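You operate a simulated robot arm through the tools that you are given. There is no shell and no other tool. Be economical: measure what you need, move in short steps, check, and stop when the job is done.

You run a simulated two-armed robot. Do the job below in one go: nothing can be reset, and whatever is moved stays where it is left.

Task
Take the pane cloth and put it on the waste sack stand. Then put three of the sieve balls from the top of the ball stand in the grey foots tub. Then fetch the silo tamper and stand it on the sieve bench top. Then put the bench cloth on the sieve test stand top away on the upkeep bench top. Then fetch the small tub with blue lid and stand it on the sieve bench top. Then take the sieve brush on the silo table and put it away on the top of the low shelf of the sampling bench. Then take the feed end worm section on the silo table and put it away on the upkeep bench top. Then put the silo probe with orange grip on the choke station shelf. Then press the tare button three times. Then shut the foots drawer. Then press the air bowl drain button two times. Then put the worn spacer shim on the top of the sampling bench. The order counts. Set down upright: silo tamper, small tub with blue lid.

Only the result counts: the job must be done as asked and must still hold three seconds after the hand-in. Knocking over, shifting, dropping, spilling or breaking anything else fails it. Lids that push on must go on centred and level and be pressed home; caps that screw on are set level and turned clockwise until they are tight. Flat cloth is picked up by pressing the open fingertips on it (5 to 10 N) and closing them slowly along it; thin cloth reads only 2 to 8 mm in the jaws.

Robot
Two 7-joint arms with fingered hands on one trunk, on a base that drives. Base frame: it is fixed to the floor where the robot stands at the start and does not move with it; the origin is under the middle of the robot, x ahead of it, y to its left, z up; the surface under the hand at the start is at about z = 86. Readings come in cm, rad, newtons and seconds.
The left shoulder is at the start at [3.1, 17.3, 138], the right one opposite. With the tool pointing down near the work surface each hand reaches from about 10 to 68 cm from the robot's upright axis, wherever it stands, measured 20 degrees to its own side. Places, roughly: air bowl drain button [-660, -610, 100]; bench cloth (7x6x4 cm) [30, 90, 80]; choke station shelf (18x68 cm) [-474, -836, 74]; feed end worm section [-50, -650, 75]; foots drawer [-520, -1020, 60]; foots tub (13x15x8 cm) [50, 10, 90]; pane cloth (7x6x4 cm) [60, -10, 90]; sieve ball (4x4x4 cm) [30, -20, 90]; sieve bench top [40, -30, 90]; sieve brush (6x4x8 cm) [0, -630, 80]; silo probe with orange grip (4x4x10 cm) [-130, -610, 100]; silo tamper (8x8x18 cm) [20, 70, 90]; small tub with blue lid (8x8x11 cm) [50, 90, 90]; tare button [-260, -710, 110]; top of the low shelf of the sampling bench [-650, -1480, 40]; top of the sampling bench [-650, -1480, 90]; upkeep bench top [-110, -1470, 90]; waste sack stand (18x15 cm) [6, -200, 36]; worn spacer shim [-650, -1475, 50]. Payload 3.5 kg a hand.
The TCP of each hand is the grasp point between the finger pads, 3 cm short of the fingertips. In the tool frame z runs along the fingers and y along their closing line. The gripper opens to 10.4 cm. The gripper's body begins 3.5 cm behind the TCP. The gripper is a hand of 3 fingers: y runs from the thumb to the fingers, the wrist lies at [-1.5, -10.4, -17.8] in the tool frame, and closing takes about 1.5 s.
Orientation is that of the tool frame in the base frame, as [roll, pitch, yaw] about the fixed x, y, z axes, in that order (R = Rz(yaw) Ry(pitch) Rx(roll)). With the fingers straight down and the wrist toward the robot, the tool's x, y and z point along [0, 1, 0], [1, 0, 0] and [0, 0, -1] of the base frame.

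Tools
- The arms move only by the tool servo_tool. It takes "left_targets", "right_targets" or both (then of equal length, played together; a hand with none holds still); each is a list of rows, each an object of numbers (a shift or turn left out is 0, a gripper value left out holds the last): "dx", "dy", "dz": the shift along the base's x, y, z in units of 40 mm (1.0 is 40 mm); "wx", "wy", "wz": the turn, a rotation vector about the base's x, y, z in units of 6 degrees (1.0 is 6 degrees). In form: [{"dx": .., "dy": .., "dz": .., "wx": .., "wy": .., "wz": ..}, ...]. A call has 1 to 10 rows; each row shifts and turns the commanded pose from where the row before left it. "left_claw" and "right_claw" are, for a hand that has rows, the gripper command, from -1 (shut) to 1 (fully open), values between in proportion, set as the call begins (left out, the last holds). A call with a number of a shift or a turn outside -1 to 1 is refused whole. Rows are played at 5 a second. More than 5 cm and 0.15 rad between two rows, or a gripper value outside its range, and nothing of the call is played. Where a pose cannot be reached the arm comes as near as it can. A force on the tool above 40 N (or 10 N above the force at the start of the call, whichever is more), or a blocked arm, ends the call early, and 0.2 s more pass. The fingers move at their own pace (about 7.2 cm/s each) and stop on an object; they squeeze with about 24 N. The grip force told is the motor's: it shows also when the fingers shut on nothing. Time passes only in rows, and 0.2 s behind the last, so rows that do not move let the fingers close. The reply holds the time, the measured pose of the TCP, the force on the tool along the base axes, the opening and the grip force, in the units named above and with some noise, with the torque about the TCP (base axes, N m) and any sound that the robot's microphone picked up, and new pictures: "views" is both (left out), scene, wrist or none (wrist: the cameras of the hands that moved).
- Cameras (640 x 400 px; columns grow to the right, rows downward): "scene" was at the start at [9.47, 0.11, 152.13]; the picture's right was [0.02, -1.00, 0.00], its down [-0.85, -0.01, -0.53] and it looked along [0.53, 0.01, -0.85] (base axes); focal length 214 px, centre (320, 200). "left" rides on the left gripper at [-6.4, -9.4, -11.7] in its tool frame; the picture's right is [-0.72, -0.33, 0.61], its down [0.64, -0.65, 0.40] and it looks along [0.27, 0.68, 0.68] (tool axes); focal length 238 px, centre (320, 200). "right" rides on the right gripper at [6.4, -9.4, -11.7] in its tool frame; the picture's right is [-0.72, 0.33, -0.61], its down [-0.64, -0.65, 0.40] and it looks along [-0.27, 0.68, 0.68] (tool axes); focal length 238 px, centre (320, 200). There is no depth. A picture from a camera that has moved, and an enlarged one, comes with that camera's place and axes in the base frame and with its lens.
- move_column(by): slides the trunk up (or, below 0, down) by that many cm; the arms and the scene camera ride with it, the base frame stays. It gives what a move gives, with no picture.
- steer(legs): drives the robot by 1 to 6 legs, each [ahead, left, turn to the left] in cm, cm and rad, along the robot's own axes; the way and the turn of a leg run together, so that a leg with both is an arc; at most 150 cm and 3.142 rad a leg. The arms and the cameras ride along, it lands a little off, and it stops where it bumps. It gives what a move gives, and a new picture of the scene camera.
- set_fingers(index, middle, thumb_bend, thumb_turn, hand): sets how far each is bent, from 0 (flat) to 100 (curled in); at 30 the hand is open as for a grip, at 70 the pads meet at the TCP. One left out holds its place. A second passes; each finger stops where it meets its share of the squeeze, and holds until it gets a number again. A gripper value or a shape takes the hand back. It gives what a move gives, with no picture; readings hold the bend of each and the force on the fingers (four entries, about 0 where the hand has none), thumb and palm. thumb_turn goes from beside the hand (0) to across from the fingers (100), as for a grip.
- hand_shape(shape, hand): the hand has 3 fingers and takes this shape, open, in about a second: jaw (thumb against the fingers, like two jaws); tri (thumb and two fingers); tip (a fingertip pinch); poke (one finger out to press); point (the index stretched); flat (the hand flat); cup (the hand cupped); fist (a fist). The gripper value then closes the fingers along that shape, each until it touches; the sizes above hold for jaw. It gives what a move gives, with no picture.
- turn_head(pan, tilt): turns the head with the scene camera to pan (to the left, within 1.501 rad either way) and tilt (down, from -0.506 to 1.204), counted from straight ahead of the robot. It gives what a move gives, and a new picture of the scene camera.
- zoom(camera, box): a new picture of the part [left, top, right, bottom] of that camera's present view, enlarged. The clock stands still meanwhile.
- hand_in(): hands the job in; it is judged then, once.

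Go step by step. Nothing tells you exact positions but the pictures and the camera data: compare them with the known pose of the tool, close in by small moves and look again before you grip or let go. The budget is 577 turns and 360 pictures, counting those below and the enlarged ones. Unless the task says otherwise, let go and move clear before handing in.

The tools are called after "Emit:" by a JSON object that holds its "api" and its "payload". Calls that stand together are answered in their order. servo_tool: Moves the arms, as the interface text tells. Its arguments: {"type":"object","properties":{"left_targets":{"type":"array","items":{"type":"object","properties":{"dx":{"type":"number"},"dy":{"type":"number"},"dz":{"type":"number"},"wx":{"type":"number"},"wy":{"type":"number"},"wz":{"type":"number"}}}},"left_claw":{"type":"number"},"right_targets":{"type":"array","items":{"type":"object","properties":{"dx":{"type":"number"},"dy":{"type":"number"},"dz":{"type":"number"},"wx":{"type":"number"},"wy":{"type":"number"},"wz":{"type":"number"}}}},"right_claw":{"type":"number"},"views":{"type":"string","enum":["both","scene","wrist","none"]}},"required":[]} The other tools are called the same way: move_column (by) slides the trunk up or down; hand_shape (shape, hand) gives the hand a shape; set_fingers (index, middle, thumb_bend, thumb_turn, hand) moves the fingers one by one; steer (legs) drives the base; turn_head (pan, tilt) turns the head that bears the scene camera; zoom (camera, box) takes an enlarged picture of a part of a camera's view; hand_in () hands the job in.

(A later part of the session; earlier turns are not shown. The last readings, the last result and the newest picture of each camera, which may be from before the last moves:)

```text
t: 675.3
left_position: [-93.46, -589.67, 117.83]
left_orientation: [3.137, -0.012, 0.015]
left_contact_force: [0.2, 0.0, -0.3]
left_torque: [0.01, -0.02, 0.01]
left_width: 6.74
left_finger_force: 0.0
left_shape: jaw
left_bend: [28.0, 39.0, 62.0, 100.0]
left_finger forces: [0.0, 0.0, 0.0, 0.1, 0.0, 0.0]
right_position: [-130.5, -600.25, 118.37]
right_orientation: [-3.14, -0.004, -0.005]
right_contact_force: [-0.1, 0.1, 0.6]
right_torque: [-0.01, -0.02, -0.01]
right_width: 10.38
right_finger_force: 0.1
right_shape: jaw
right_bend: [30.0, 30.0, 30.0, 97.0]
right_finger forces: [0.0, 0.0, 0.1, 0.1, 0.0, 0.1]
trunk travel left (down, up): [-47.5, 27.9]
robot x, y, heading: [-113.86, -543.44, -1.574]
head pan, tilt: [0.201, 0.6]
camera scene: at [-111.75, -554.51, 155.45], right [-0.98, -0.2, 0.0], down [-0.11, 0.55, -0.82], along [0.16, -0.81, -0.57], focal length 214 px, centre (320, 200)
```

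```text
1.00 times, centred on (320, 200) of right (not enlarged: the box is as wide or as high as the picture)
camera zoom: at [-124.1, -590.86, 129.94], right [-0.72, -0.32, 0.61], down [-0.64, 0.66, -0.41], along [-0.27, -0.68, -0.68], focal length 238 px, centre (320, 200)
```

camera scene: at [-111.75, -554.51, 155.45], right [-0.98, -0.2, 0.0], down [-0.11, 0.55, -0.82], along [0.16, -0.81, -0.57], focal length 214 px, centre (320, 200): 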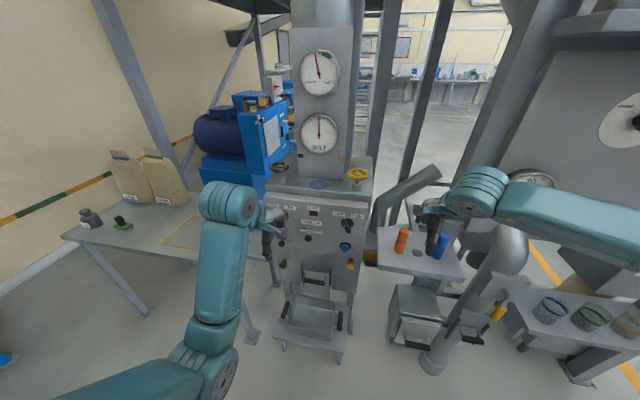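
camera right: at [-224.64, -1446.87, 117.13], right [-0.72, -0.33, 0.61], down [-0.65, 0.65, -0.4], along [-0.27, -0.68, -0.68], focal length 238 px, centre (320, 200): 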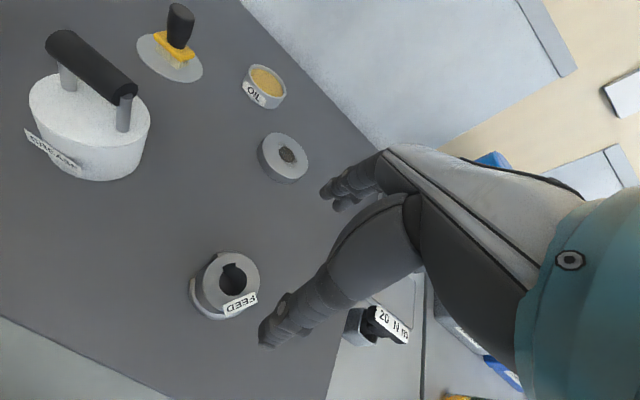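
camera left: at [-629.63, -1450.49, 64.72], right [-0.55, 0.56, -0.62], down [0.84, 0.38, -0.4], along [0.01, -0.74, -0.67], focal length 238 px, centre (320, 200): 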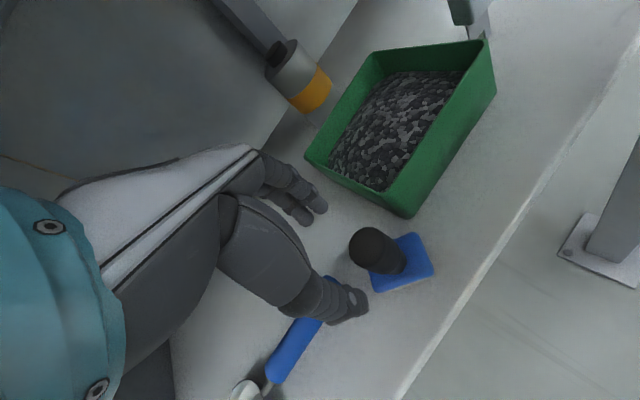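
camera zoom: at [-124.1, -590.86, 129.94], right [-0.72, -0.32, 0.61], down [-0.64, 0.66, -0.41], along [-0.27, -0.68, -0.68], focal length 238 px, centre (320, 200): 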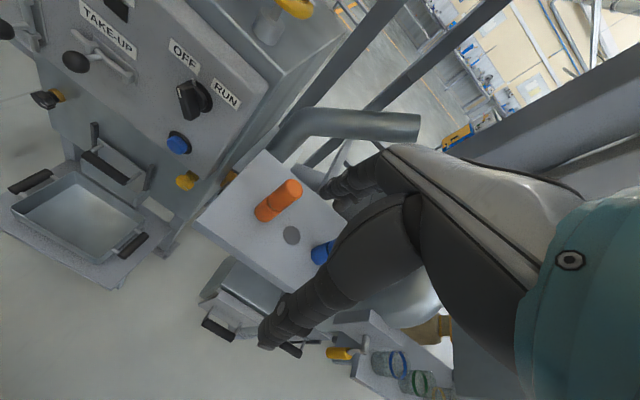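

Emit:
{"api": "steer", "payload": {"legs": [[10, 0, 0]]}}

Emit:
{"api": "servo_tool", "payload": {"right_targets": [{"dx": 0.37, "dy": -0.5}, {"dz": -0.6}], "right_claw": 0.3, "views": "both"}}

```text
t: 676.5
left_position: [-93.31, -599.51, 117.86]
left_orientation: [3.137, -0.013, 0.018]
left_contact_force: [-0.5, -0.4, 0.5]
left_torque: [-0.01, -0.02, -0.01]
left_width: 6.73
left_finger_force: 0.0
left_shape: jaw
left_bend: [28.0, 39.0, 62.0, 100.0]
left_finger forces: [0.1, 0.0, 0.0, 0.1, 0.0, 0.0]
right_position: [-130.45, -610.08, 118.39]
right_orientation: [-3.141, -0.003, -0.005]
right_contact_force: [0.0, 0.1, 0.7]
right_torque: [0.0, 0.02, 0.03]
right_width: 10.39
right_finger_force: 0.0
right_shape: jaw
right_bend: [30.0, 30.0, 30.0, 97.0]
right_finger forces: [0.1, 0.0, 0.0, 0.0, 0.1, 0.1]
trunk travel left (down, up): [-47.5, 27.9]
robot x, y, heading: [-113.78, -553.27, -1.568]
head pan, tilt: [0.201, 0.6]
camera scene: at [-111.74, -564.38, 155.45], right [-0.98, -0.2, 0.0], down [-0.11, 0.55, -0.82], along [0.17, -0.81, -0.57], focal length 214 px, centre (320, 200)
```

scene: 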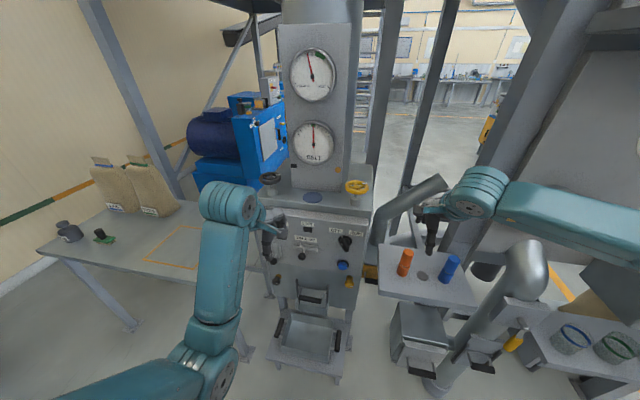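

```text
t: 677.1
left_position: [-93.49, -599.57, 117.89]
left_orientation: [3.136, -0.012, 0.017]
left_contact_force: [1.1, -0.7, 1.2]
left_torque: [0.01, -0.04, -0.01]
left_width: 6.72
left_finger_force: 0.1
left_shape: jaw
left_bend: [28.0, 39.0, 62.0, 100.0]
left_finger forces: [0.0, 0.0, 0.0, 0.0, 0.0, 0.0]
right_position: [-129.07, -612.16, 115.95]
right_orientation: [3.141, -0.004, -0.004]
right_contact_force: [0.4, 0.2, -0.5]
right_torque: [-0.01, 0.0, 0.0]
right_width: 6.78
right_finger_force: 0.2
right_shape: jaw
right_bend: [28.0, 39.0, 62.0, 100.0]
right_finger forces: [0.1, 0.1, 0.1, 0.0, 0.0, 0.1]
trunk travel left (down, up): [-47.5, 27.9]
robot x, y, heading: [-114.03, -553.32, -1.567]
head pan, tilt: [0.201, 0.6]
camera scene: at [-111.85, -564.38, 155.45], right [-0.98, -0.2, 0.0], down [-0.11, 0.55, -0.82], along [0.17, -0.81, -0.57], focal length 214 px, centre (320, 200)
camera right: at [-122.65, -602.8, 127.58], right [-0.72, -0.32, 0.61], down [-0.64, 0.66, -0.41], along [-0.27, -0.68, -0.68], focal length 238 px, centre (320, 200)
```

scene: 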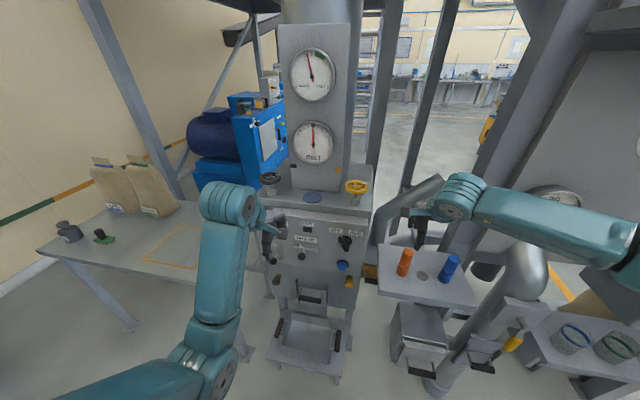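
right: 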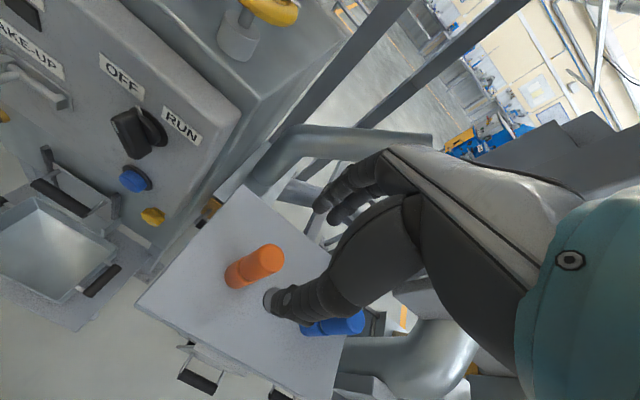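

Emit:
{"api": "servo_tool", "payload": {"right_targets": [{"dx": 0.1, "dy": -0.15, "dz": -0.6}, {"dz": -0.7}, {"dz": -0.7}], "views": "wrist"}}

```text
t: 677.9
left_position: [-93.37, -599.49, 117.81]
left_orientation: [3.136, -0.013, 0.018]
left_contact_force: [0.4, -0.3, 0.5]
left_torque: [0.02, 0.03, -0.03]
left_width: 6.74
left_finger_force: 0.0
left_shape: jaw
left_bend: [28.0, 39.0, 62.0, 100.0]
left_finger forces: [0.0, 0.1, 0.0, 0.1, 0.0, 0.1]
right_position: [-128.41, -612.74, 107.99]
right_orientation: [3.141, -0.004, -0.004]
right_contact_force: [0.3, -0.1, -0.5]
right_torque: [0.03, 0.0, 0.01]
right_width: 6.78
right_finger_force: 0.1
right_shape: jaw
right_bend: [28.0, 39.0, 62.0, 100.0]
right_finger forces: [0.0, 0.0, 0.1, 0.1, 0.1, 0.1]
trunk travel left (down, up): [-47.5, 27.9]
robot x, y, heading: [-113.6, -553.12, -1.571]
head pan, tilt: [0.201, 0.6]
camera right: at [-122.13, -603.42, 119.51], right [-0.72, -0.32, 0.61], down [-0.64, 0.66, -0.41], along [-0.27, -0.68, -0.68], focal length 238 px, centre (320, 200)
```

right: 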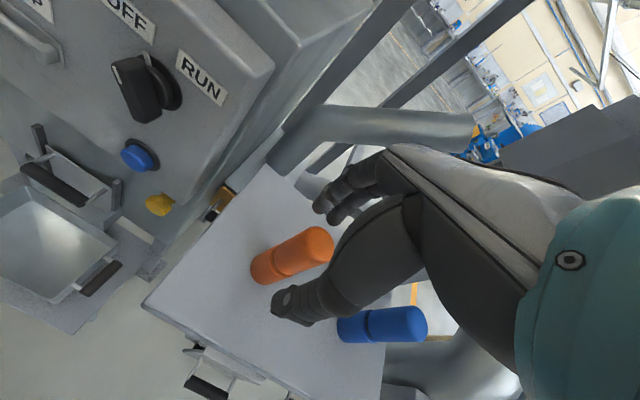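

Emit:
{"api": "servo_tool", "payload": {"right_targets": [{"dz": -0.5}, {"dz": -0.5}], "views": "none"}}

Emit:
{"api": "servo_tool", "payload": {"right_targets": [{}, {}, {}, {}, {}, {}], "right_claw": -1, "views": "wrist"}}

```text
t: 678.5
left_position: [-93.43, -599.37, 117.82]
left_orientation: [3.135, -0.011, 0.018]
left_contact_force: [0.2, 0.3, -0.4]
left_torque: [0.0, 0.01, 0.05]
left_width: 6.72
left_finger_force: 0.1
left_shape: jaw
left_bend: [28.0, 39.0, 62.0, 100.0]
left_finger forces: [0.1, 0.0, 0.1, 0.1, 0.1, 0.0]
right_position: [-128.54, -612.74, 103.89]
right_orientation: [-3.142, -0.003, -0.006]
right_contact_force: [0.0, 0.2, -0.1]
right_torque: [0.01, 0.0, 0.0]
right_width: 6.79
right_finger_force: 0.1
right_shape: jaw
right_bend: [28.0, 39.0, 62.0, 100.0]
right_finger forces: [0.0, 0.0, 0.0, 0.0, 0.0, 0.0]
trunk travel left (down, up): [-47.5, 27.9]
robot x, y, heading: [-113.61, -553.59, -1.571]
head pan, tilt: [0.201, 0.6]
```

```text
t: 679.9
left_position: [-93.38, -599.45, 117.93]
left_orientation: [3.136, -0.012, 0.017]
left_contact_force: [-0.3, -0.6, 0.2]
left_torque: [-0.01, -0.02, -0.02]
left_width: 6.74
left_finger_force: 0.1
left_shape: jaw
left_bend: [28.0, 39.0, 62.0, 100.0]
left_finger forces: [0.0, 0.0, 0.0, 0.0, 0.1, 0.1]
right_position: [-128.58, -612.89, 103.97]
right_orientation: [-3.14, -0.004, -0.004]
right_contact_force: [0.8, -1.8, 0.7]
right_torque: [-0.07, 0.0, 0.04]
right_width: 1.97
right_finger_force: 24.1
right_shape: jaw
right_bend: [75.0, 46.0, 75.0, 100.0]
right_finger forces: [0.0, 8.3, 0.1, 0.0, 0.0, 0.1]
trunk travel left (down, up): [-47.5, 27.9]
robot x, y, heading: [-113.5, -553.25, -1.572]
head pan, tilt: [0.201, 0.6]
camera right: at [-122.19, -603.37, 115.56], right [-0.72, -0.32, 0.61], down [-0.64, 0.66, -0.41], along [-0.27, -0.68, -0.68], focal length 238 px, centre (320, 200)
```

right: 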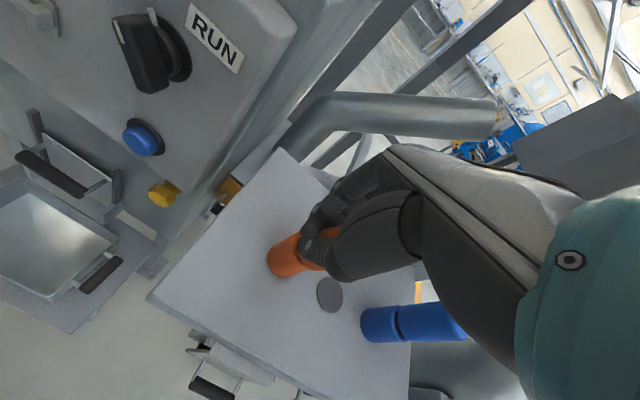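

Emit:
{"api": "servo_tool", "payload": {"right_targets": [{}, {}, {}, {}, {}], "right_claw": 0.3, "views": "none"}}

Emit:
{"api": "servo_tool", "payload": {"right_targets": [{"dx": 0.4}, {}], "views": "wrist"}}

```text
t: 681.1
left_position: [-93.22, -599.54, 117.93]
left_orientation: [3.136, -0.012, 0.017]
left_contact_force: [0.3, -0.3, 0.3]
left_torque: [-0.02, 0.04, 0.0]
left_width: 6.73
left_finger_force: 0.0
left_shape: jaw
left_bend: [28.0, 39.0, 62.0, 100.0]
left_finger forces: [0.1, 0.1, 0.0, 0.0, 0.0, 0.0]
right_position: [-128.62, -612.64, 103.9]
right_orientation: [3.141, -0.004, -0.005]
right_contact_force: [-0.5, -0.9, 1.5]
right_torque: [0.03, 0.02, -0.01]
right_width: 6.71
right_finger_force: 0.0
right_shape: jaw
right_bend: [28.0, 39.0, 62.0, 100.0]
right_finger forces: [0.0, 0.0, 0.1, 0.0, 0.0, 0.1]
trunk travel left (down, up): [-47.5, 27.9]
robot x, y, heading: [-114.01, -553.05, -1.57]
head pan, tilt: [0.201, 0.6]
```

```text
t: 681.7
left_position: [-93.4, -599.46, 117.84]
left_orientation: [3.137, -0.013, 0.018]
left_contact_force: [-0.5, -0.5, -0.6]
left_torque: [-0.03, 0.04, 0.03]
left_width: 6.74
left_finger_force: 0.0
left_shape: jaw
left_bend: [28.0, 39.0, 62.0, 100.0]
left_finger forces: [0.0, 0.0, 0.1, 0.0, 0.0, 0.0]
right_position: [-126.96, -612.66, 103.93]
right_orientation: [3.141, -0.003, -0.005]
right_contact_force: [0.4, 0.2, -0.5]
right_torque: [0.0, -0.04, -0.01]
right_width: 6.71
right_finger_force: 0.1
right_shape: jaw
right_bend: [28.0, 39.0, 62.0, 100.0]
right_finger forces: [0.0, 0.0, 0.1, 0.0, 0.1, 0.0]
trunk travel left (down, up): [-47.5, 27.9]
robot x, y, heading: [-113.81, -553.31, -1.574]
head pan, tilt: [0.201, 0.6]
camera right: at [-120.62, -603.29, 115.51], right [-0.72, -0.32, 0.61], down [-0.64, 0.66, -0.41], along [-0.27, -0.68, -0.68], focal length 238 px, centre (320, 200)
```

right: 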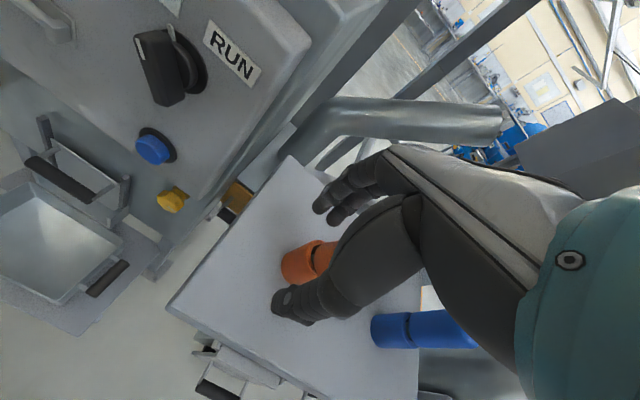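

Emit:
{"api": "servo_tool", "payload": {"right_targets": [{}, {}, {}, {}, {}, {}], "right_claw": -1, "views": "wrist"}}

```text
t: 683.1
left_position: [-93.26, -599.51, 117.83]
left_orientation: [3.136, -0.011, 0.018]
left_contact_force: [-0.2, -0.3, 0.2]
left_torque: [-0.03, -0.01, -0.01]
left_width: 6.73
left_finger_force: 0.1
left_shape: jaw
left_bend: [28.0, 39.0, 62.0, 100.0]
left_finger forces: [0.0, 0.1, 0.0, 0.0, 0.0, 0.0]
right_position: [-127.05, -612.64, 103.88]
right_orientation: [3.141, -0.004, -0.005]
right_contact_force: [-0.3, -0.4, -0.1]
right_torque: [0.04, 0.0, -0.02]
right_width: 0.04
right_finger_force: 23.7
right_shape: jaw
right_bend: [70.0, 62.0, 46.0, 100.0]
right_finger forces: [0.0, 0.1, 0.0, 0.0, 0.0, 0.1]
trunk travel left (down, up): [-47.5, 27.9]
robot x, y, heading: [-113.71, -553.22, -1.573]
head pan, tilt: [0.201, 0.6]
camera right: at [-120.58, -603.29, 115.5], right [-0.72, -0.32, 0.61], down [-0.64, 0.66, -0.41], along [-0.27, -0.68, -0.68], focal length 238 px, centre (320, 200)
```

right: 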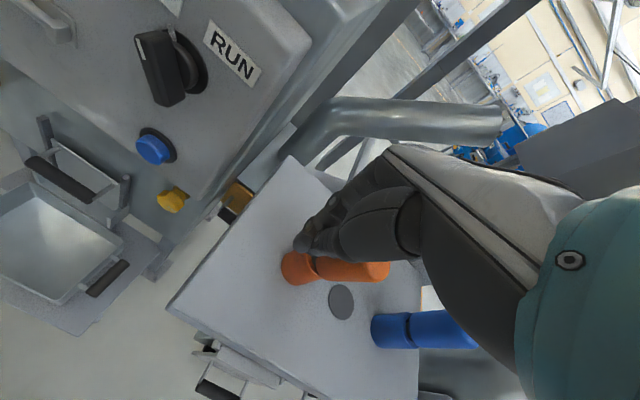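

The fingers closed beside the grip. Open fully, shift toward -x and look again.

Emit:
{"api": "servo_tool", "payload": {"right_targets": [{}, {}, {}, {}, {}], "right_claw": 0.8, "views": "none"}}

Emit:
{"api": "servo_tool", "payload": {"right_targets": [{"dx": -0.35}, {"dx": -0.2}, {}], "views": "wrist"}}

Emit:
{"api": "zoom", "payload": {"camera": "scene", "box": [350, 170, 510, 300]}}

```text
t: 684.3
left_position: [-93.38, -599.41, 117.76]
left_orientation: [3.136, -0.013, 0.018]
left_contact_force: [-0.3, 0.1, 1.0]
left_torque: [0.03, 0.03, 0.01]
left_width: 6.72
left_finger_force: 0.1
left_shape: jaw
left_bend: [28.0, 39.0, 62.0, 100.0]
left_finger forces: [0.0, 0.0, 0.1, 0.0, 0.0, 0.0]
right_position: [-127.05, -612.69, 103.86]
right_orientation: [3.141, -0.003, -0.006]
right_contact_force: [-0.3, 0.8, 0.6]
right_torque: [-0.05, -0.01, 0.01]
right_width: 9.33
right_finger_force: 0.1
right_shape: jaw
right_bend: [29.0, 32.0, 36.0, 98.0]
right_finger forces: [0.0, 0.1, 0.0, 0.1, 0.0, 0.2]
trunk travel left (down, up): [-47.5, 27.9]
robot x, y, heading: [-113.29, -553.27, -1.564]
head pan, tilt: [0.201, 0.6]
```

```text
t: 685.1
left_position: [-93.4, -599.49, 117.82]
left_orientation: [3.137, -0.013, 0.016]
left_contact_force: [0.2, -0.3, 0.2]
left_torque: [-0.02, 0.01, 0.04]
left_width: 6.7
left_finger_force: 0.0
left_shape: jaw
left_bend: [28.0, 39.0, 62.0, 100.0]
left_finger forces: [0.1, 0.1, 0.1, 0.1, 0.0, 0.0]
right_position: [-129.09, -612.57, 104.1]
right_orientation: [3.141, -0.003, -0.004]
right_contact_force: [0.8, -0.9, -1.6]
right_torque: [0.0, 0.02, 0.0]
right_width: 9.34
right_finger_force: 0.1
right_shape: jaw
right_bend: [29.0, 32.0, 36.0, 98.0]
right_finger forces: [0.0, 0.0, 0.1, 0.0, 0.1, 0.0]
trunk travel left (down, up): [-47.5, 27.9]
robot x, y, heading: [-113.7, -553.28, -1.571]
head pan, tilt: [0.201, 0.6]
camera right: at [-122.73, -603.27, 115.54], right [-0.72, -0.32, 0.61], down [-0.64, 0.66, -0.41], along [-0.27, -0.68, -0.68], focal length 238 px, centre (320, 200)
```

right: 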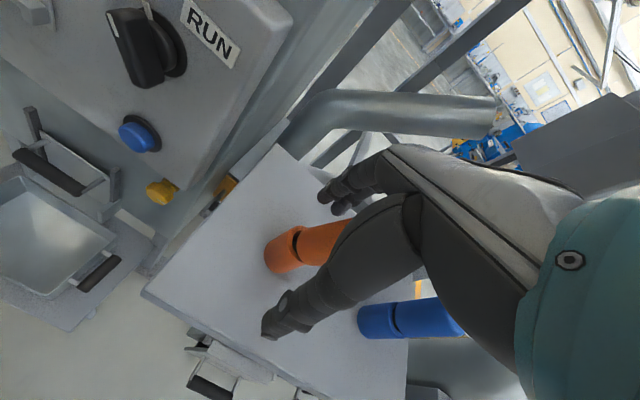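

```text
3.08 times, centred on (430, 235) of scene
camera zoom: at [-111.74, -564.34, 155.45], right [-0.98, -0.2, 0.0], down [-0.11, 0.55, -0.83], along [0.17, -0.81, -0.56], focal length 660 px, centre (-18, 92)
```

zoom: 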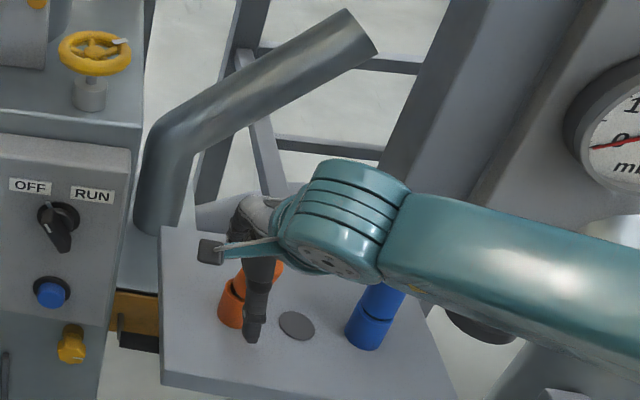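

Emit:
{"api": "servo_tool", "payload": {"right_targets": [{"dx": 0.08}, {}, {}, {}, {}, {}, {}], "right_claw": -1, "views": "wrist"}}

```text
t: 686.7
left_position: [-93.44, -599.58, 117.95]
left_orientation: [3.137, -0.013, 0.016]
left_contact_force: [-0.5, -0.6, 0.1]
left_torque: [0.0, -0.02, -0.01]
left_width: 6.73
left_finger_force: 0.1
left_shape: jaw
left_bend: [28.0, 39.0, 62.0, 100.0]
left_finger forces: [0.0, 0.0, 0.1, 0.0, 0.1, 0.0]
right_position: [-128.74, -612.6, 103.92]
right_orientation: [3.141, -0.004, -0.003]
right_contact_force: [1.1, -0.4, -0.7]
right_torque: [-0.03, -0.04, 0.06]
right_width: 1.43
right_finger_force: 23.8
right_shape: jaw
right_bend: [74.0, 44.0, 68.0, 100.0]
right_finger forces: [0.0, 9.1, 0.1, 0.0, 0.1, 0.0]
trunk travel left (down, up): [-47.5, 27.9]
robot x, y, heading: [-113.79, -553.45, -1.571]
head pan, tilt: [0.201, 0.6]
camera right: at [-122.4, -603.29, 115.53], right [-0.72, -0.32, 0.61], down [-0.64, 0.66, -0.41], along [-0.27, -0.68, -0.68], focal length 238 px, centre (320, 200)
```

right: 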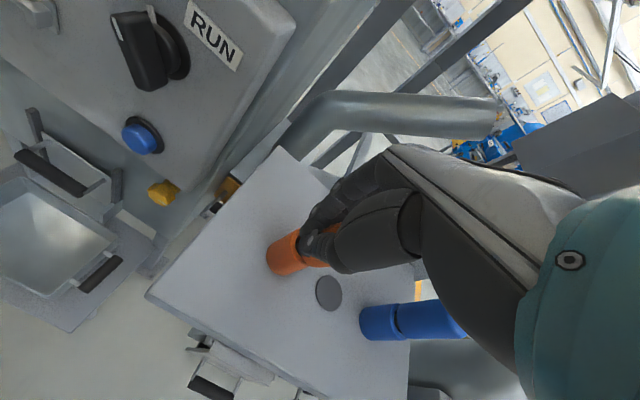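

Emit:
{"api": "servo_tool", "payload": {"right_targets": [{}, {}, {}, {}, {}], "right_claw": 0.8, "views": "none"}}

Emit:
{"api": "servo_tool", "payload": {"right_targets": [{"dx": -0.35}, {}], "views": "none"}}

Emit:
{"api": "servo_tool", "payload": {"right_targets": [{}, {}, {}, {}, {}, {}, {}], "right_claw": -1, "views": "wrist"}}

```text
t: 687.9
left_position: [-93.26, -599.55, 117.85]
left_orientation: [3.136, -0.013, 0.017]
left_contact_force: [0.2, 0.4, 0.1]
left_torque: [0.02, 0.0, 0.0]
left_width: 6.75
left_finger_force: 0.1
left_shape: jaw
left_bend: [28.0, 39.0, 62.0, 100.0]
left_finger forces: [0.0, 0.0, 0.0, 0.0, 0.1, 0.0]
right_position: [-128.69, -612.57, 103.98]
right_orientation: [-3.142, -0.004, -0.006]
right_contact_force: [-1.2, -0.5, -0.7]
right_torque: [0.03, -0.02, 0.0]
right_width: 9.36
right_finger_force: 0.0
right_shape: jaw
right_bend: [29.0, 32.0, 36.0, 98.0]
right_finger forces: [0.0, 0.0, 0.1, 0.1, 0.0, 0.1]
trunk travel left (down, up): [-47.5, 27.9]
robot x, y, heading: [-113.45, -553.43, -1.564]
head pan, tilt: [0.201, 0.6]
```

```text
t: 688.5
left_position: [-93.39, -599.46, 117.78]
left_orientation: [3.136, -0.012, 0.017]
left_contact_force: [-0.1, 0.4, -0.7]
left_torque: [0.0, 0.02, -0.01]
left_width: 6.73
left_finger_force: 0.1
left_shape: jaw
left_bend: [28.0, 39.0, 62.0, 100.0]
left_finger forces: [0.0, 0.0, 0.0, 0.0, 0.1, 0.0]
right_position: [-130.16, -612.58, 104.04]
right_orientation: [3.141, -0.005, -0.003]
right_contact_force: [0.1, 1.0, -0.8]
right_torque: [-0.01, -0.01, 0.01]
right_width: 9.35
right_finger_force: 0.1
right_shape: jaw
right_bend: [29.0, 32.0, 36.0, 98.0]
right_finger forces: [0.0, 0.0, 0.0, 0.0, 0.1, 0.0]
trunk travel left (down, up): [-47.5, 27.9]
robot x, y, heading: [-113.78, -553.4, -1.571]
head pan, tilt: [0.201, 0.6]
```

```text
t: 690.1
left_position: [-93.31, -599.51, 117.83]
left_orientation: [3.135, -0.012, 0.019]
left_contact_force: [0.5, 0.2, -0.7]
left_torque: [0.01, 0.03, -0.01]
left_width: 6.73
left_finger_force: 0.1
left_shape: jaw
left_bend: [28.0, 39.0, 62.0, 100.0]
left_finger forces: [0.0, 0.0, 0.0, 0.1, 0.0, 0.1]
right_position: [-130.2, -612.59, 103.88]
right_orientation: [-3.141, -0.003, -0.004]
right_contact_force: [-0.8, -0.2, -1.0]
right_torque: [-0.01, 0.0, 0.02]
right_width: 2.54
right_finger_force: 23.6
right_shape: jaw
right_bend: [74.0, 51.0, 74.0, 100.0]
right_finger forces: [13.7, 6.6, 0.0, 0.0, 20.2, 0.1]
trunk travel left (down, up): [-47.5, 27.9]
robot x, y, heading: [-113.8, -553.28, -1.576]
head pan, tilt: [0.201, 0.6]
camera right: at [-123.81, -603.3, 115.53], right [-0.72, -0.32, 0.61], down [-0.64, 0.66, -0.41], along [-0.27, -0.68, -0.68], focal length 238 px, centre (320, 200)
```

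right: 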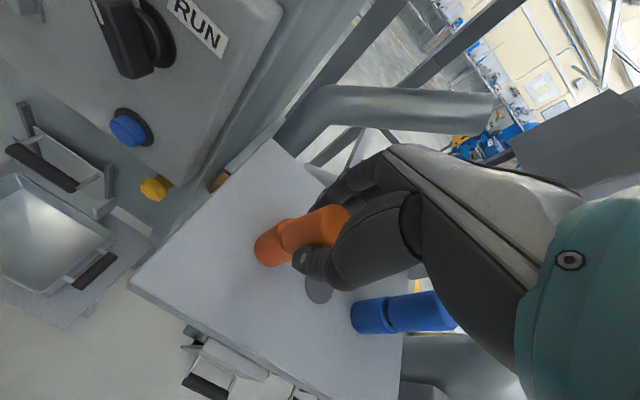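

Gripped properly now. Lift straight up.

Emit:
{"api": "servo_tool", "payload": {"right_targets": [{"dz": 0.3}, {"dz": 0.6}, {"dz": 0.8}, {"dz": 0.8}], "views": "both"}}

```text
t: 691.1
left_position: [-93.35, -599.49, 117.91]
left_orientation: [3.135, -0.011, 0.018]
left_contact_force: [0.2, 0.7, -0.5]
left_torque: [-0.01, -0.03, -0.01]
left_width: 6.72
left_finger_force: 0.1
left_shape: jaw
left_bend: [28.0, 39.0, 62.0, 100.0]
left_finger forces: [0.0, 0.0, 0.0, 0.0, 0.0, 0.1]
right_position: [-130.24, -612.59, 114.12]
right_orientation: [-3.14, -0.003, -0.004]
right_contact_force: [0.5, 0.4, -1.2]
right_torque: [0.01, -0.02, 0.02]
right_width: 2.53
right_finger_force: 24.2
right_shape: jaw
right_bend: [74.0, 51.0, 74.0, 100.0]
right_finger forces: [13.6, 6.6, 0.0, 0.0, 20.4, 0.0]
trunk travel left (down, up): [-47.5, 27.9]
robot x, y, heading: [-113.85, -553.13, -1.57]
head pan, tilt: [0.201, 0.6]
camera scene: at [-111.74, -564.32, 155.45], right [-0.98, -0.2, 0.0], down [-0.11, 0.55, -0.83], along [0.17, -0.81, -0.56], focal length 214 px, centre (320, 200)
camera right: at [-123.78, -603.31, 125.63], right [-0.72, -0.32, 0.61], down [-0.64, 0.66, -0.41], along [-0.27, -0.68, -0.68], focal length 238 px, centre (320, 200)
```

scene: 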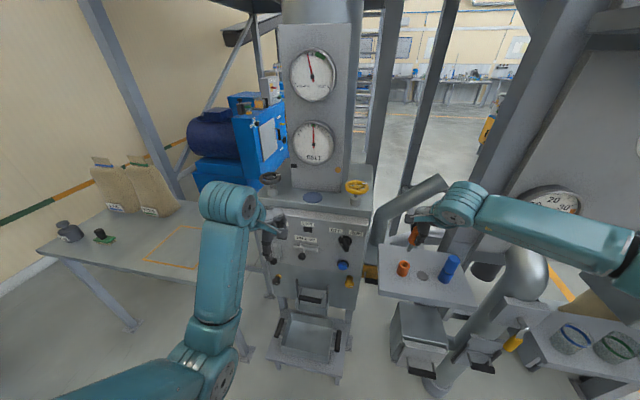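
right: 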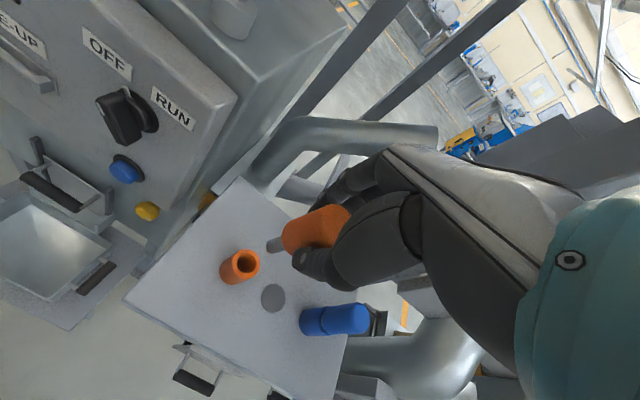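

A shaft comes out of an orange socket; keep lifting straight up.

Emit:
{"api": "move_column", "payload": {"by": 15}}

Emit:
{"api": "zoom", "payload": {"camera": "scene", "box": [340, 160, 520, 320]}}

```text
t: 692.8
left_position: [-93.42, -599.63, 132.83]
left_orientation: [3.136, -0.013, 0.018]
left_contact_force: [-0.5, -0.4, -0.2]
left_torque: [0.04, 0.01, 0.0]
left_width: 6.73
left_finger_force: 0.1
left_shape: jaw
left_bend: [28.0, 39.0, 62.0, 100.0]
left_finger forces: [0.0, 0.0, 0.0, 0.0, 0.0, 0.1]
right_position: [-130.21, -612.57, 128.99]
right_orientation: [-3.141, -0.004, -0.007]
right_contact_force: [0.1, -0.3, -1.3]
right_torque: [0.01, 0.0, 0.0]
right_width: 2.49
right_finger_force: 24.0
right_shape: jaw
right_bend: [74.0, 51.0, 74.0, 100.0]
right_finger forces: [13.5, 6.5, 0.0, 0.0, 20.4, 0.1]
trunk travel left (down, up): [-62.5, 12.9]
robot x, y, heading: [-113.56, -552.84, -1.569]
head pan, tilt: [0.201, 0.6]
```

```text
2.50 times, centred on (430, 240) of scene
camera zoom: at [-111.75, -563.14, 170.48], right [-0.98, -0.2, 0.0], down [-0.11, 0.55, -0.82], along [0.17, -0.81, -0.57], focal length 536 px, centre (45, 100)
```

zoom: 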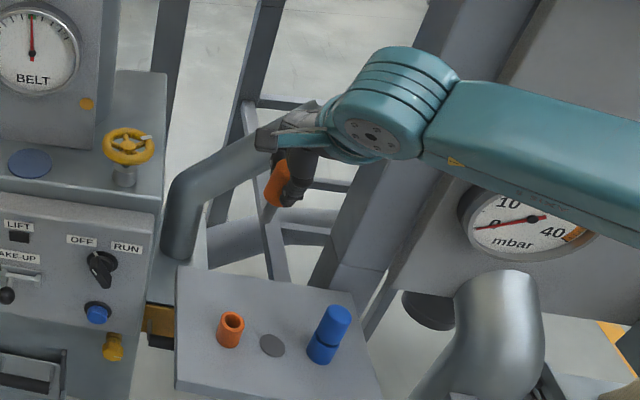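

Emit:
{"api": "move_column", "payload": {"by": -15}}

Emit:
{"api": "servo_tool", "payload": {"right_targets": [{"dz": 0.5}], "views": "none"}}

Emit:
{"api": "steer", "payload": {"legs": [[-50, 0, 0], [0, -110, 0], [0, -110, 0], [95, 0, 0]]}}

Emit:
{"api": "turn_head", "payload": {"pan": -0.5, "tilt": 0.4}}

```text
t: 694.6
left_position: [-93.38, -599.44, 117.89]
left_orientation: [3.138, -0.012, 0.016]
left_contact_force: [-0.2, 1.6, -1.0]
left_torque: [-0.01, 0.0, 0.0]
left_width: 6.75
left_finger_force: 0.0
left_shape: jaw
left_bend: [28.0, 39.0, 62.0, 100.0]
left_finger forces: [0.0, 0.0, 0.1, 0.1, 0.0, 0.1]
right_position: [-130.21, -612.62, 114.04]
right_orientation: [-3.142, -0.003, -0.005]
right_contact_force: [0.5, -0.6, -0.7]
right_torque: [0.01, 0.0, -0.02]
right_width: 2.52
right_finger_force: 24.0
right_shape: jaw
right_bend: [74.0, 51.0, 74.0, 100.0]
right_finger forces: [13.4, 6.6, 0.1, 0.0, 20.3, 0.0]
trunk travel left (down, up): [-47.5, 27.9]
robot x, y, heading: [-113.53, -553.39, -1.572]
head pan, tilt: [0.201, 0.6]
```

```text
t: 695.0
left_position: [-93.31, -599.5, 117.81]
left_orientation: [3.138, -0.011, 0.016]
left_contact_force: [0.0, 0.5, 0.6]
left_torque: [0.0, 0.03, -0.02]
left_width: 6.74
left_finger_force: 0.1
left_shape: jaw
left_bend: [28.0, 39.0, 62.0, 100.0]
left_finger forces: [0.0, 0.0, 0.0, 0.0, 0.1, 0.0]
right_position: [-130.14, -612.56, 115.99]
right_orientation: [3.141, -0.004, -0.003]
right_contact_force: [0.1, -0.3, -1.4]
right_torque: [0.0, -0.01, 0.01]
right_width: 2.52
right_finger_force: 24.1
right_shape: jaw
right_bend: [74.0, 51.0, 74.0, 100.0]
right_finger forces: [13.6, 6.4, 0.1, 0.0, 20.4, 0.0]
trunk travel left (down, up): [-47.5, 27.9]
robot x, y, heading: [-113.95, -553.35, -1.572]
head pan, tilt: [0.201, 0.6]
```

```text
t: 712.9
left_position: [-315.0, -643.35, 117.7]
left_orientation: [3.139, -0.011, 0.008]
left_contact_force: [-0.2, 0.3, 0.1]
left_torque: [0.01, 0.03, -0.01]
left_width: 6.75
left_finger_force: 0.1
left_shape: jaw
left_bend: [28.0, 39.0, 62.0, 100.0]
left_finger forces: [0.0, 0.0, 0.0, 0.0, 0.0, 0.1]
right_position: [-352.13, -655.94, 115.98]
right_orientation: [3.141, -0.005, -0.017]
right_contact_force: [-0.6, 0.4, -0.9]
right_torque: [0.02, 0.01, 0.0]
right_width: 2.52
right_finger_force: 23.9
right_shape: jaw
right_bend: [74.0, 51.0, 74.0, 100.0]
right_finger forces: [13.6, 6.6, 0.0, 0.0, 20.3, 0.0]
trunk travel left (down, up): [-47.5, 27.9]
robot x, y, heading: [-334.96, -597.05, -1.58]
head pan, tilt: [0.201, 0.6]
camera scene: at [-333.1, -607.96, 155.45], right [-0.98, -0.19, 0.0], down [-0.11, 0.56, -0.82], along [0.16, -0.81, -0.57], focal length 214 px, centre (320, 200)
```

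scene: 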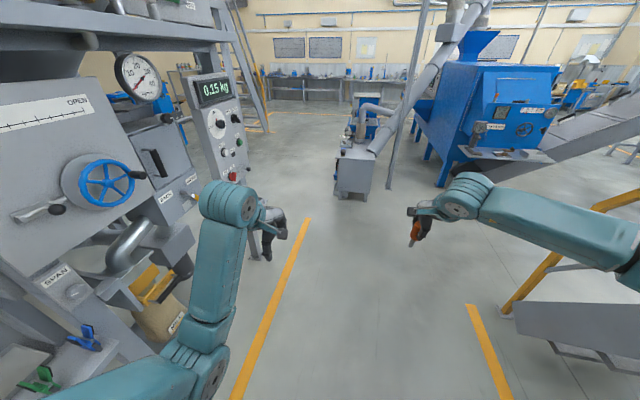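

```text
t: 714.0
left_position: [-315.09, -643.2, 117.81]
left_orientation: [3.136, -0.012, 0.006]
left_contact_force: [-0.6, -0.5, 0.0]
left_torque: [0.0, -0.03, -0.02]
left_width: 6.72
left_finger_force: 0.0
left_shape: jaw
left_bend: [28.0, 39.0, 62.0, 100.0]
left_finger forces: [0.1, 0.0, 0.1, 0.1, 0.1, 0.0]
right_position: [-352.0, -656.04, 115.93]
right_orientation: [-3.141, -0.003, -0.017]
right_contact_force: [0.6, 0.8, 0.1]
right_torque: [0.03, 0.0, 0.01]
right_width: 2.51
right_finger_force: 24.2
right_shape: jaw
right_bend: [74.0, 51.0, 74.0, 100.0]
right_finger forces: [13.5, 6.6, 0.0, 0.1, 20.3, 0.0]
trunk travel left (down, up): [-47.5, 27.9]
robot x, y, heading: [-334.68, -597.03, -1.586]
head pan, tilt: [-0.499, 0.4]
camera scene: at [-339.29, -607.35, 157.27], right [-0.87, 0.49, 0.0], down [0.19, 0.34, -0.92], along [-0.45, -0.8, -0.39], focal length 214 px, centre (320, 200)
```

scene: 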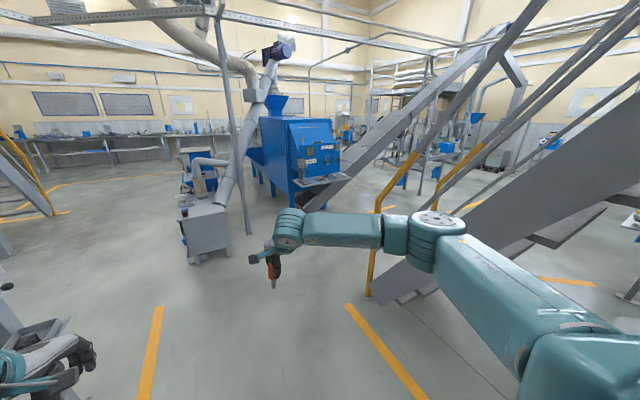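

Emit:
{"api": "zoom", "payload": {"camera": "scene", "box": [240, 110, 400, 230]}}

```text
3.33 times, centred on (320, 170) of scene
camera zoom: at [-339.29, -607.35, 157.27], right [-0.87, 0.49, 0.0], down [0.19, 0.34, -0.92], along [-0.45, -0.8, -0.39], focal length 715 px, centre (320, 300)
```

zoom: 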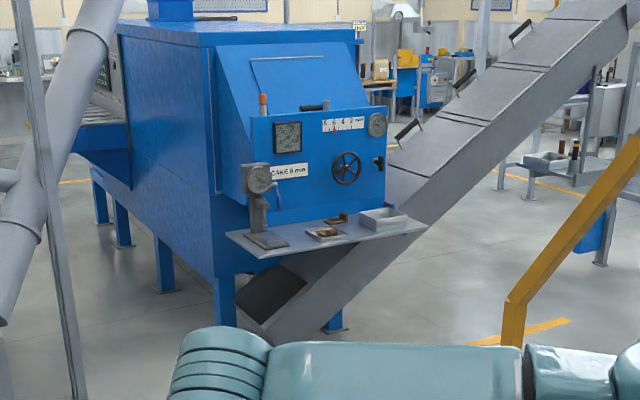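

The ledge (z 74) is on the blue machine, with a free gap near x≈-457. Driving there in short legs.

Emit:
{"api": "steer", "payload": {"legs": [[100, -28, 0.01], [50, -60, 0]]}}

Emit:
{"api": "turn_head", "payload": {"pan": -0.25, "tilt": 0.7}}

```text
t: 723.2
left_position: [-403.87, -793.65, 117.8]
left_orientation: [3.136, -0.012, 0.01]
left_contact_force: [0.1, 0.1, 0.5]
left_torque: [0.04, -0.02, 0.03]
left_width: 6.71
left_finger_force: 0.1
left_shape: jaw
left_bend: [28.0, 39.0, 62.0, 100.0]
left_finger forces: [0.1, 0.0, 0.1, 0.1, 0.0, 0.0]
right_position: [-440.84, -806.45, 115.99]
right_orientation: [-3.141, -0.005, -0.011]
right_contact_force: [-0.1, 0.6, -0.4]
right_torque: [0.0, 0.0, -0.01]
right_width: 2.51
right_finger_force: 24.0
right_shape: jaw
right_bend: [74.0, 51.0, 74.0, 100.0]
right_finger forces: [13.6, 6.6, 0.0, 0.1, 20.2, 0.1]
trunk travel left (down, up): [-47.5, 27.9]
robot x, y, heading: [-423.81, -747.14, -1.58]
head pan, tilt: [-0.499, 0.4]
camera scene: at [-428.18, -757.81, 157.27], right [-0.87, 0.48, 0.0], down [0.19, 0.34, -0.92], along [-0.45, -0.81, -0.39], focal length 214 px, centre (320, 200)
```

scene: 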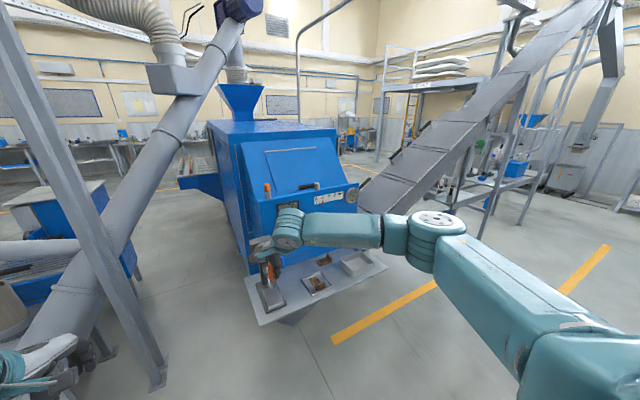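

```text
t: 724.0
left_position: [-403.88, -793.67, 117.85]
left_orientation: [3.137, -0.01, 0.01]
left_contact_force: [0.0, 0.0, -0.4]
left_torque: [0.02, -0.01, 0.0]
left_width: 6.74
left_finger_force: 0.1
left_shape: jaw
left_bend: [28.0, 39.0, 62.0, 100.0]
left_finger forces: [0.0, 0.0, 0.0, 0.0, 0.0, 0.0]
right_position: [-440.79, -806.56, 115.97]
right_orientation: [3.141, -0.003, -0.013]
right_contact_force: [0.4, 0.1, -0.4]
right_torque: [0.06, 0.02, -0.03]
right_width: 2.52
right_finger_force: 24.0
right_shape: jaw
right_bend: [74.0, 51.0, 74.0, 100.0]
right_finger forces: [13.6, 6.6, 0.0, 0.0, 20.1, 0.0]
trunk travel left (down, up): [-47.5, 27.9]
robot x, y, heading: [-423.88, -747.45, -1.581]
head pan, tilt: [-0.25, 0.7]
camera scene: at [-425.82, -757.9, 154.59], right [-0.97, 0.25, 0.0], down [0.16, 0.62, -0.77], along [-0.19, -0.74, -0.64], focal length 214 px, centre (320, 200)
```

scene: 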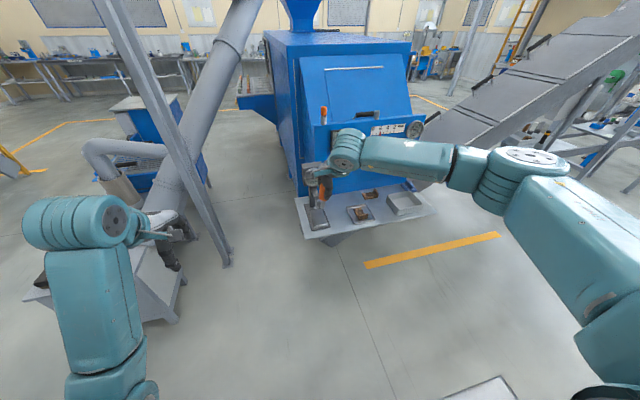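

Emit:
{"api": "zoom", "payload": {"camera": "scene", "box": [280, 150, 450, 260]}}

```text
3.64 times, centred on (365, 205) of scene
camera zoom: at [-425.82, -757.9, 154.59], right [-0.97, 0.25, 0.0], down [0.16, 0.62, -0.77], along [-0.19, -0.74, -0.64], focal length 780 px, centre (156, 182)
```

zoom: 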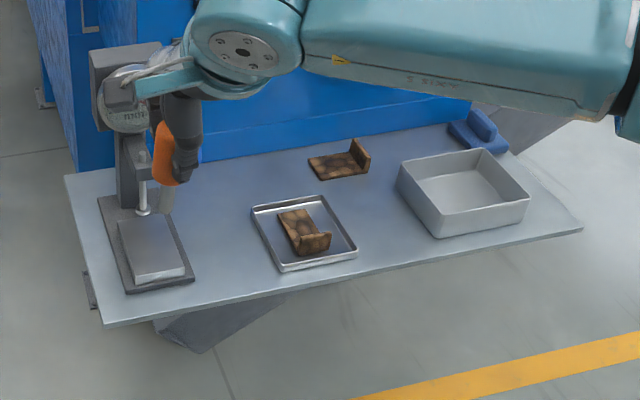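

Ledge gap confirmed at x≈-455, y≈-832. First turn the held probe hand by yaw in free space.

Emit:
{"api": "servo_tool", "payload": {"right_targets": [{"wz": 1}, {"wz": 1}, {"wz": 1}, {"wz": 1}, {"wz": 1}, {"wz": 1}, {"wz": 1}], "views": "none"}}

Emit:
{"api": "servo_tool", "payload": {"right_targets": [{"wz": 1}, {"wz": 1}, {"wz": 1}, {"wz": 1}, {"wz": 1}, {"wz": 1}, {"wz": 1}, {"wz": 1}], "views": "both"}}

```text
t: 725.6
left_position: [-403.91, -793.56, 117.92]
left_orientation: [3.137, -0.013, 0.011]
left_contact_force: [1.1, -0.6, -0.6]
left_torque: [0.01, -0.04, 0.0]
left_width: 6.72
left_finger_force: 0.0
left_shape: jaw
left_bend: [28.0, 39.0, 62.0, 100.0]
left_finger forces: [0.0, 0.0, 0.1, 0.0, 0.0, 0.0]
right_position: [-440.9, -806.57, 116.02]
right_orientation: [-3.141, -0.003, 0.614]
right_contact_force: [0.7, 0.1, -0.9]
right_torque: [0.03, -0.01, -0.01]
right_width: 2.51
right_finger_force: 23.9
right_shape: jaw
right_bend: [74.0, 52.0, 74.0, 100.0]
right_finger forces: [13.7, 6.4, 0.0, 0.0, 20.3, 0.0]
right hand out of reach, approached as far as the arm can: row 7
trunk travel left (down, up): [-47.5, 27.9]
robot x, y, heading: [-424.11, -747.43, -1.576]
head pan, tilt: [-0.25, 0.7]
```

```text
t: 727.4
left_position: [-403.87, -793.61, 117.8]
left_orientation: [3.137, -0.011, 0.011]
left_contact_force: [0.6, 0.1, 0.3]
left_torque: [0.0, -0.02, 0.01]
left_width: 6.73
left_finger_force: 0.1
left_shape: jaw
left_bend: [28.0, 39.0, 62.0, 100.0]
left_finger forces: [0.1, 0.1, 0.0, 0.0, 0.0, 0.0]
right_position: [-440.86, -806.44, 116.02]
right_orientation: [3.141, -0.001, 0.614]
right_contact_force: [0.3, 0.1, -0.6]
right_torque: [0.02, 0.0, -0.03]
right_width: 2.5
right_finger_force: 24.4
right_shape: jaw
right_bend: [74.0, 52.0, 74.0, 100.0]
right_finger forces: [13.7, 6.4, 0.0, 0.0, 20.3, 0.1]
right hand out of reach, approached as far as the arm can: row 1, 2, 3, 4, 5, 6, 7, 8
trunk travel left (down, up): [-47.5, 27.9]
robot x, y, heading: [-423.93, -747.53, -1.575]
head pan, tilt: [-0.25, 0.7]
camera scene: at [-425.82, -757.91, 154.59], right [-0.97, 0.25, 0.0], down [0.16, 0.62, -0.76], along [-0.19, -0.74, -0.64], focal length 214 px, centre (320, 200)
camera right: at [-441.05, -795.19, 127.57], right [-0.4, -0.68, 0.61], down [-0.9, 0.17, -0.41], along [0.18, -0.71, -0.68], focal length 238 px, centre (320, 200)
```

scene: 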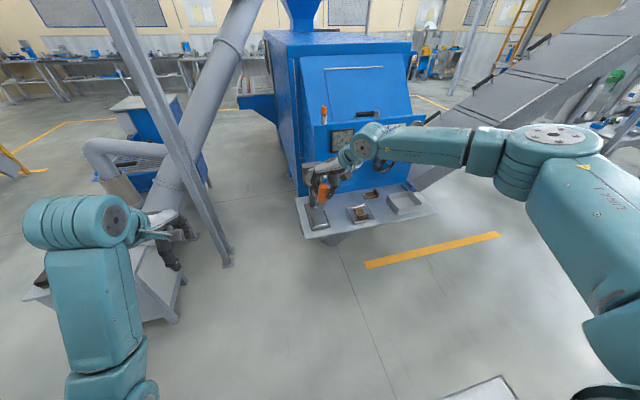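
right: 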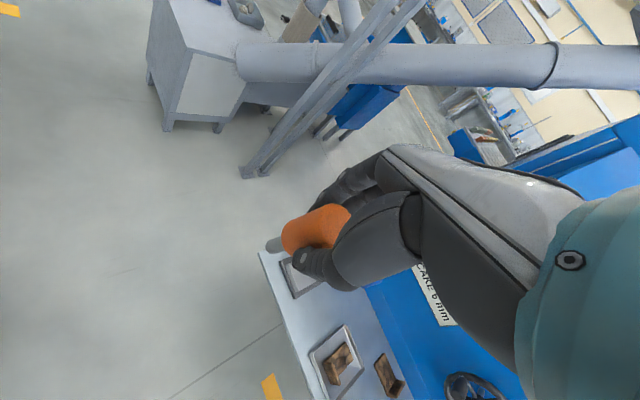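

Yaw is limited; I'll instead tilt the hand forward so the probe's tip lies down along y. First undo the yaw.

Emit:
{"api": "servo_tool", "payload": {"right_targets": [{"wz": -1}, {"wz": -1}, {"wz": -1}, {"wz": -1}, {"wz": -1}, {"wz": -1}], "views": "none"}}

```text
t: 728.8
left_position: [-403.78, -793.57, 117.98]
left_orientation: [3.136, -0.013, 0.011]
left_contact_force: [-1.4, -0.3, 0.5]
left_torque: [0.01, 0.03, 0.01]
left_width: 6.71
left_finger_force: 0.1
left_shape: jaw
left_bend: [28.0, 39.0, 62.0, 100.0]
left_finger forces: [0.0, 0.0, 0.0, 0.1, 0.0, 0.0]
right_position: [-440.83, -806.49, 116.1]
right_orientation: [3.141, -0.001, -0.015]
right_contact_force: [-0.5, 0.4, -0.2]
right_torque: [0.01, 0.01, 0.03]
right_width: 2.51
right_finger_force: 24.4
right_shape: jaw
right_bend: [74.0, 52.0, 74.0, 100.0]
right_finger forces: [13.7, 6.5, 0.0, 0.1, 20.2, 0.0]
trunk travel left (down, up): [-47.5, 27.9]
robot x, y, heading: [-423.56, -747.04, -1.577]
head pan, tilt: [-0.25, 0.7]
```

Emit:
{"api": "servo_tool", "payload": {"right_targets": [{"wx": -1}, {"wx": -1}, {"wx": -1}, {"wx": -1}, {"wx": -1}, {"wx": -1}, {"wx": -1}, {"wx": -1}], "views": "both"}}

```text
t: 730.6
left_position: [-403.8, -793.76, 117.9]
left_orientation: [3.137, -0.013, 0.01]
left_contact_force: [-0.8, -0.3, -0.1]
left_torque: [0.01, -0.03, -0.03]
left_width: 6.73
left_finger_force: 0.0
left_shape: jaw
left_bend: [28.0, 39.0, 62.0, 100.0]
left_finger forces: [0.1, 0.0, 0.1, 0.0, 0.0, 0.1]
right_position: [-440.81, -806.41, 116.04]
right_orientation: [2.724, -0.007, -0.011]
right_contact_force: [-0.7, 0.3, -0.4]
right_torque: [0.01, -0.03, -0.01]
right_width: 2.5
right_finger_force: 23.9
right_shape: jaw
right_bend: [74.0, 52.0, 74.0, 100.0]
right_finger forces: [13.6, 6.5, 0.1, 0.1, 20.3, 0.0]
right hand out of reach, approached as far as the arm can: row 5, 6, 7, 8
trunk travel left (down, up): [-47.5, 27.9]
robot x, y, heading: [-423.97, -747.19, -1.578]
head pan, tilt: [-0.25, 0.7]
camera scene: at [-425.83, -757.91, 154.59], right [-0.97, 0.25, 0.0], down [0.16, 0.62, -0.76], along [-0.19, -0.74, -0.64], focal length 214 px, centre (320, 200)
camera right: at [-434.32, -793.28, 122.74], right [-0.73, -0.04, 0.69], down [-0.63, 0.44, -0.64], along [-0.28, -0.9, -0.34], focal length 238 px, centre (320, 200)
```

scene: 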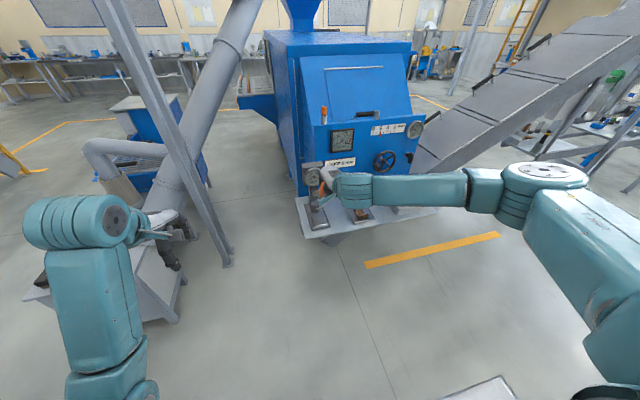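
right: 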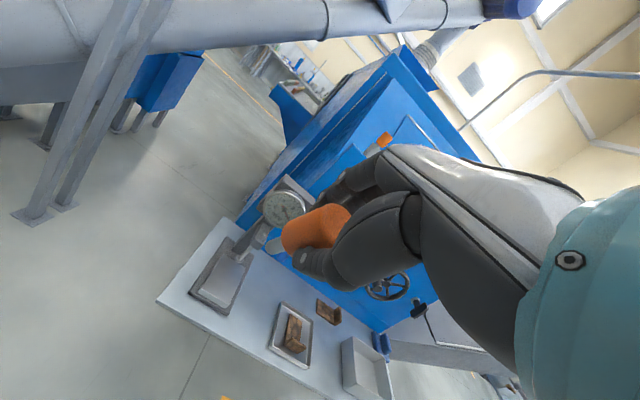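

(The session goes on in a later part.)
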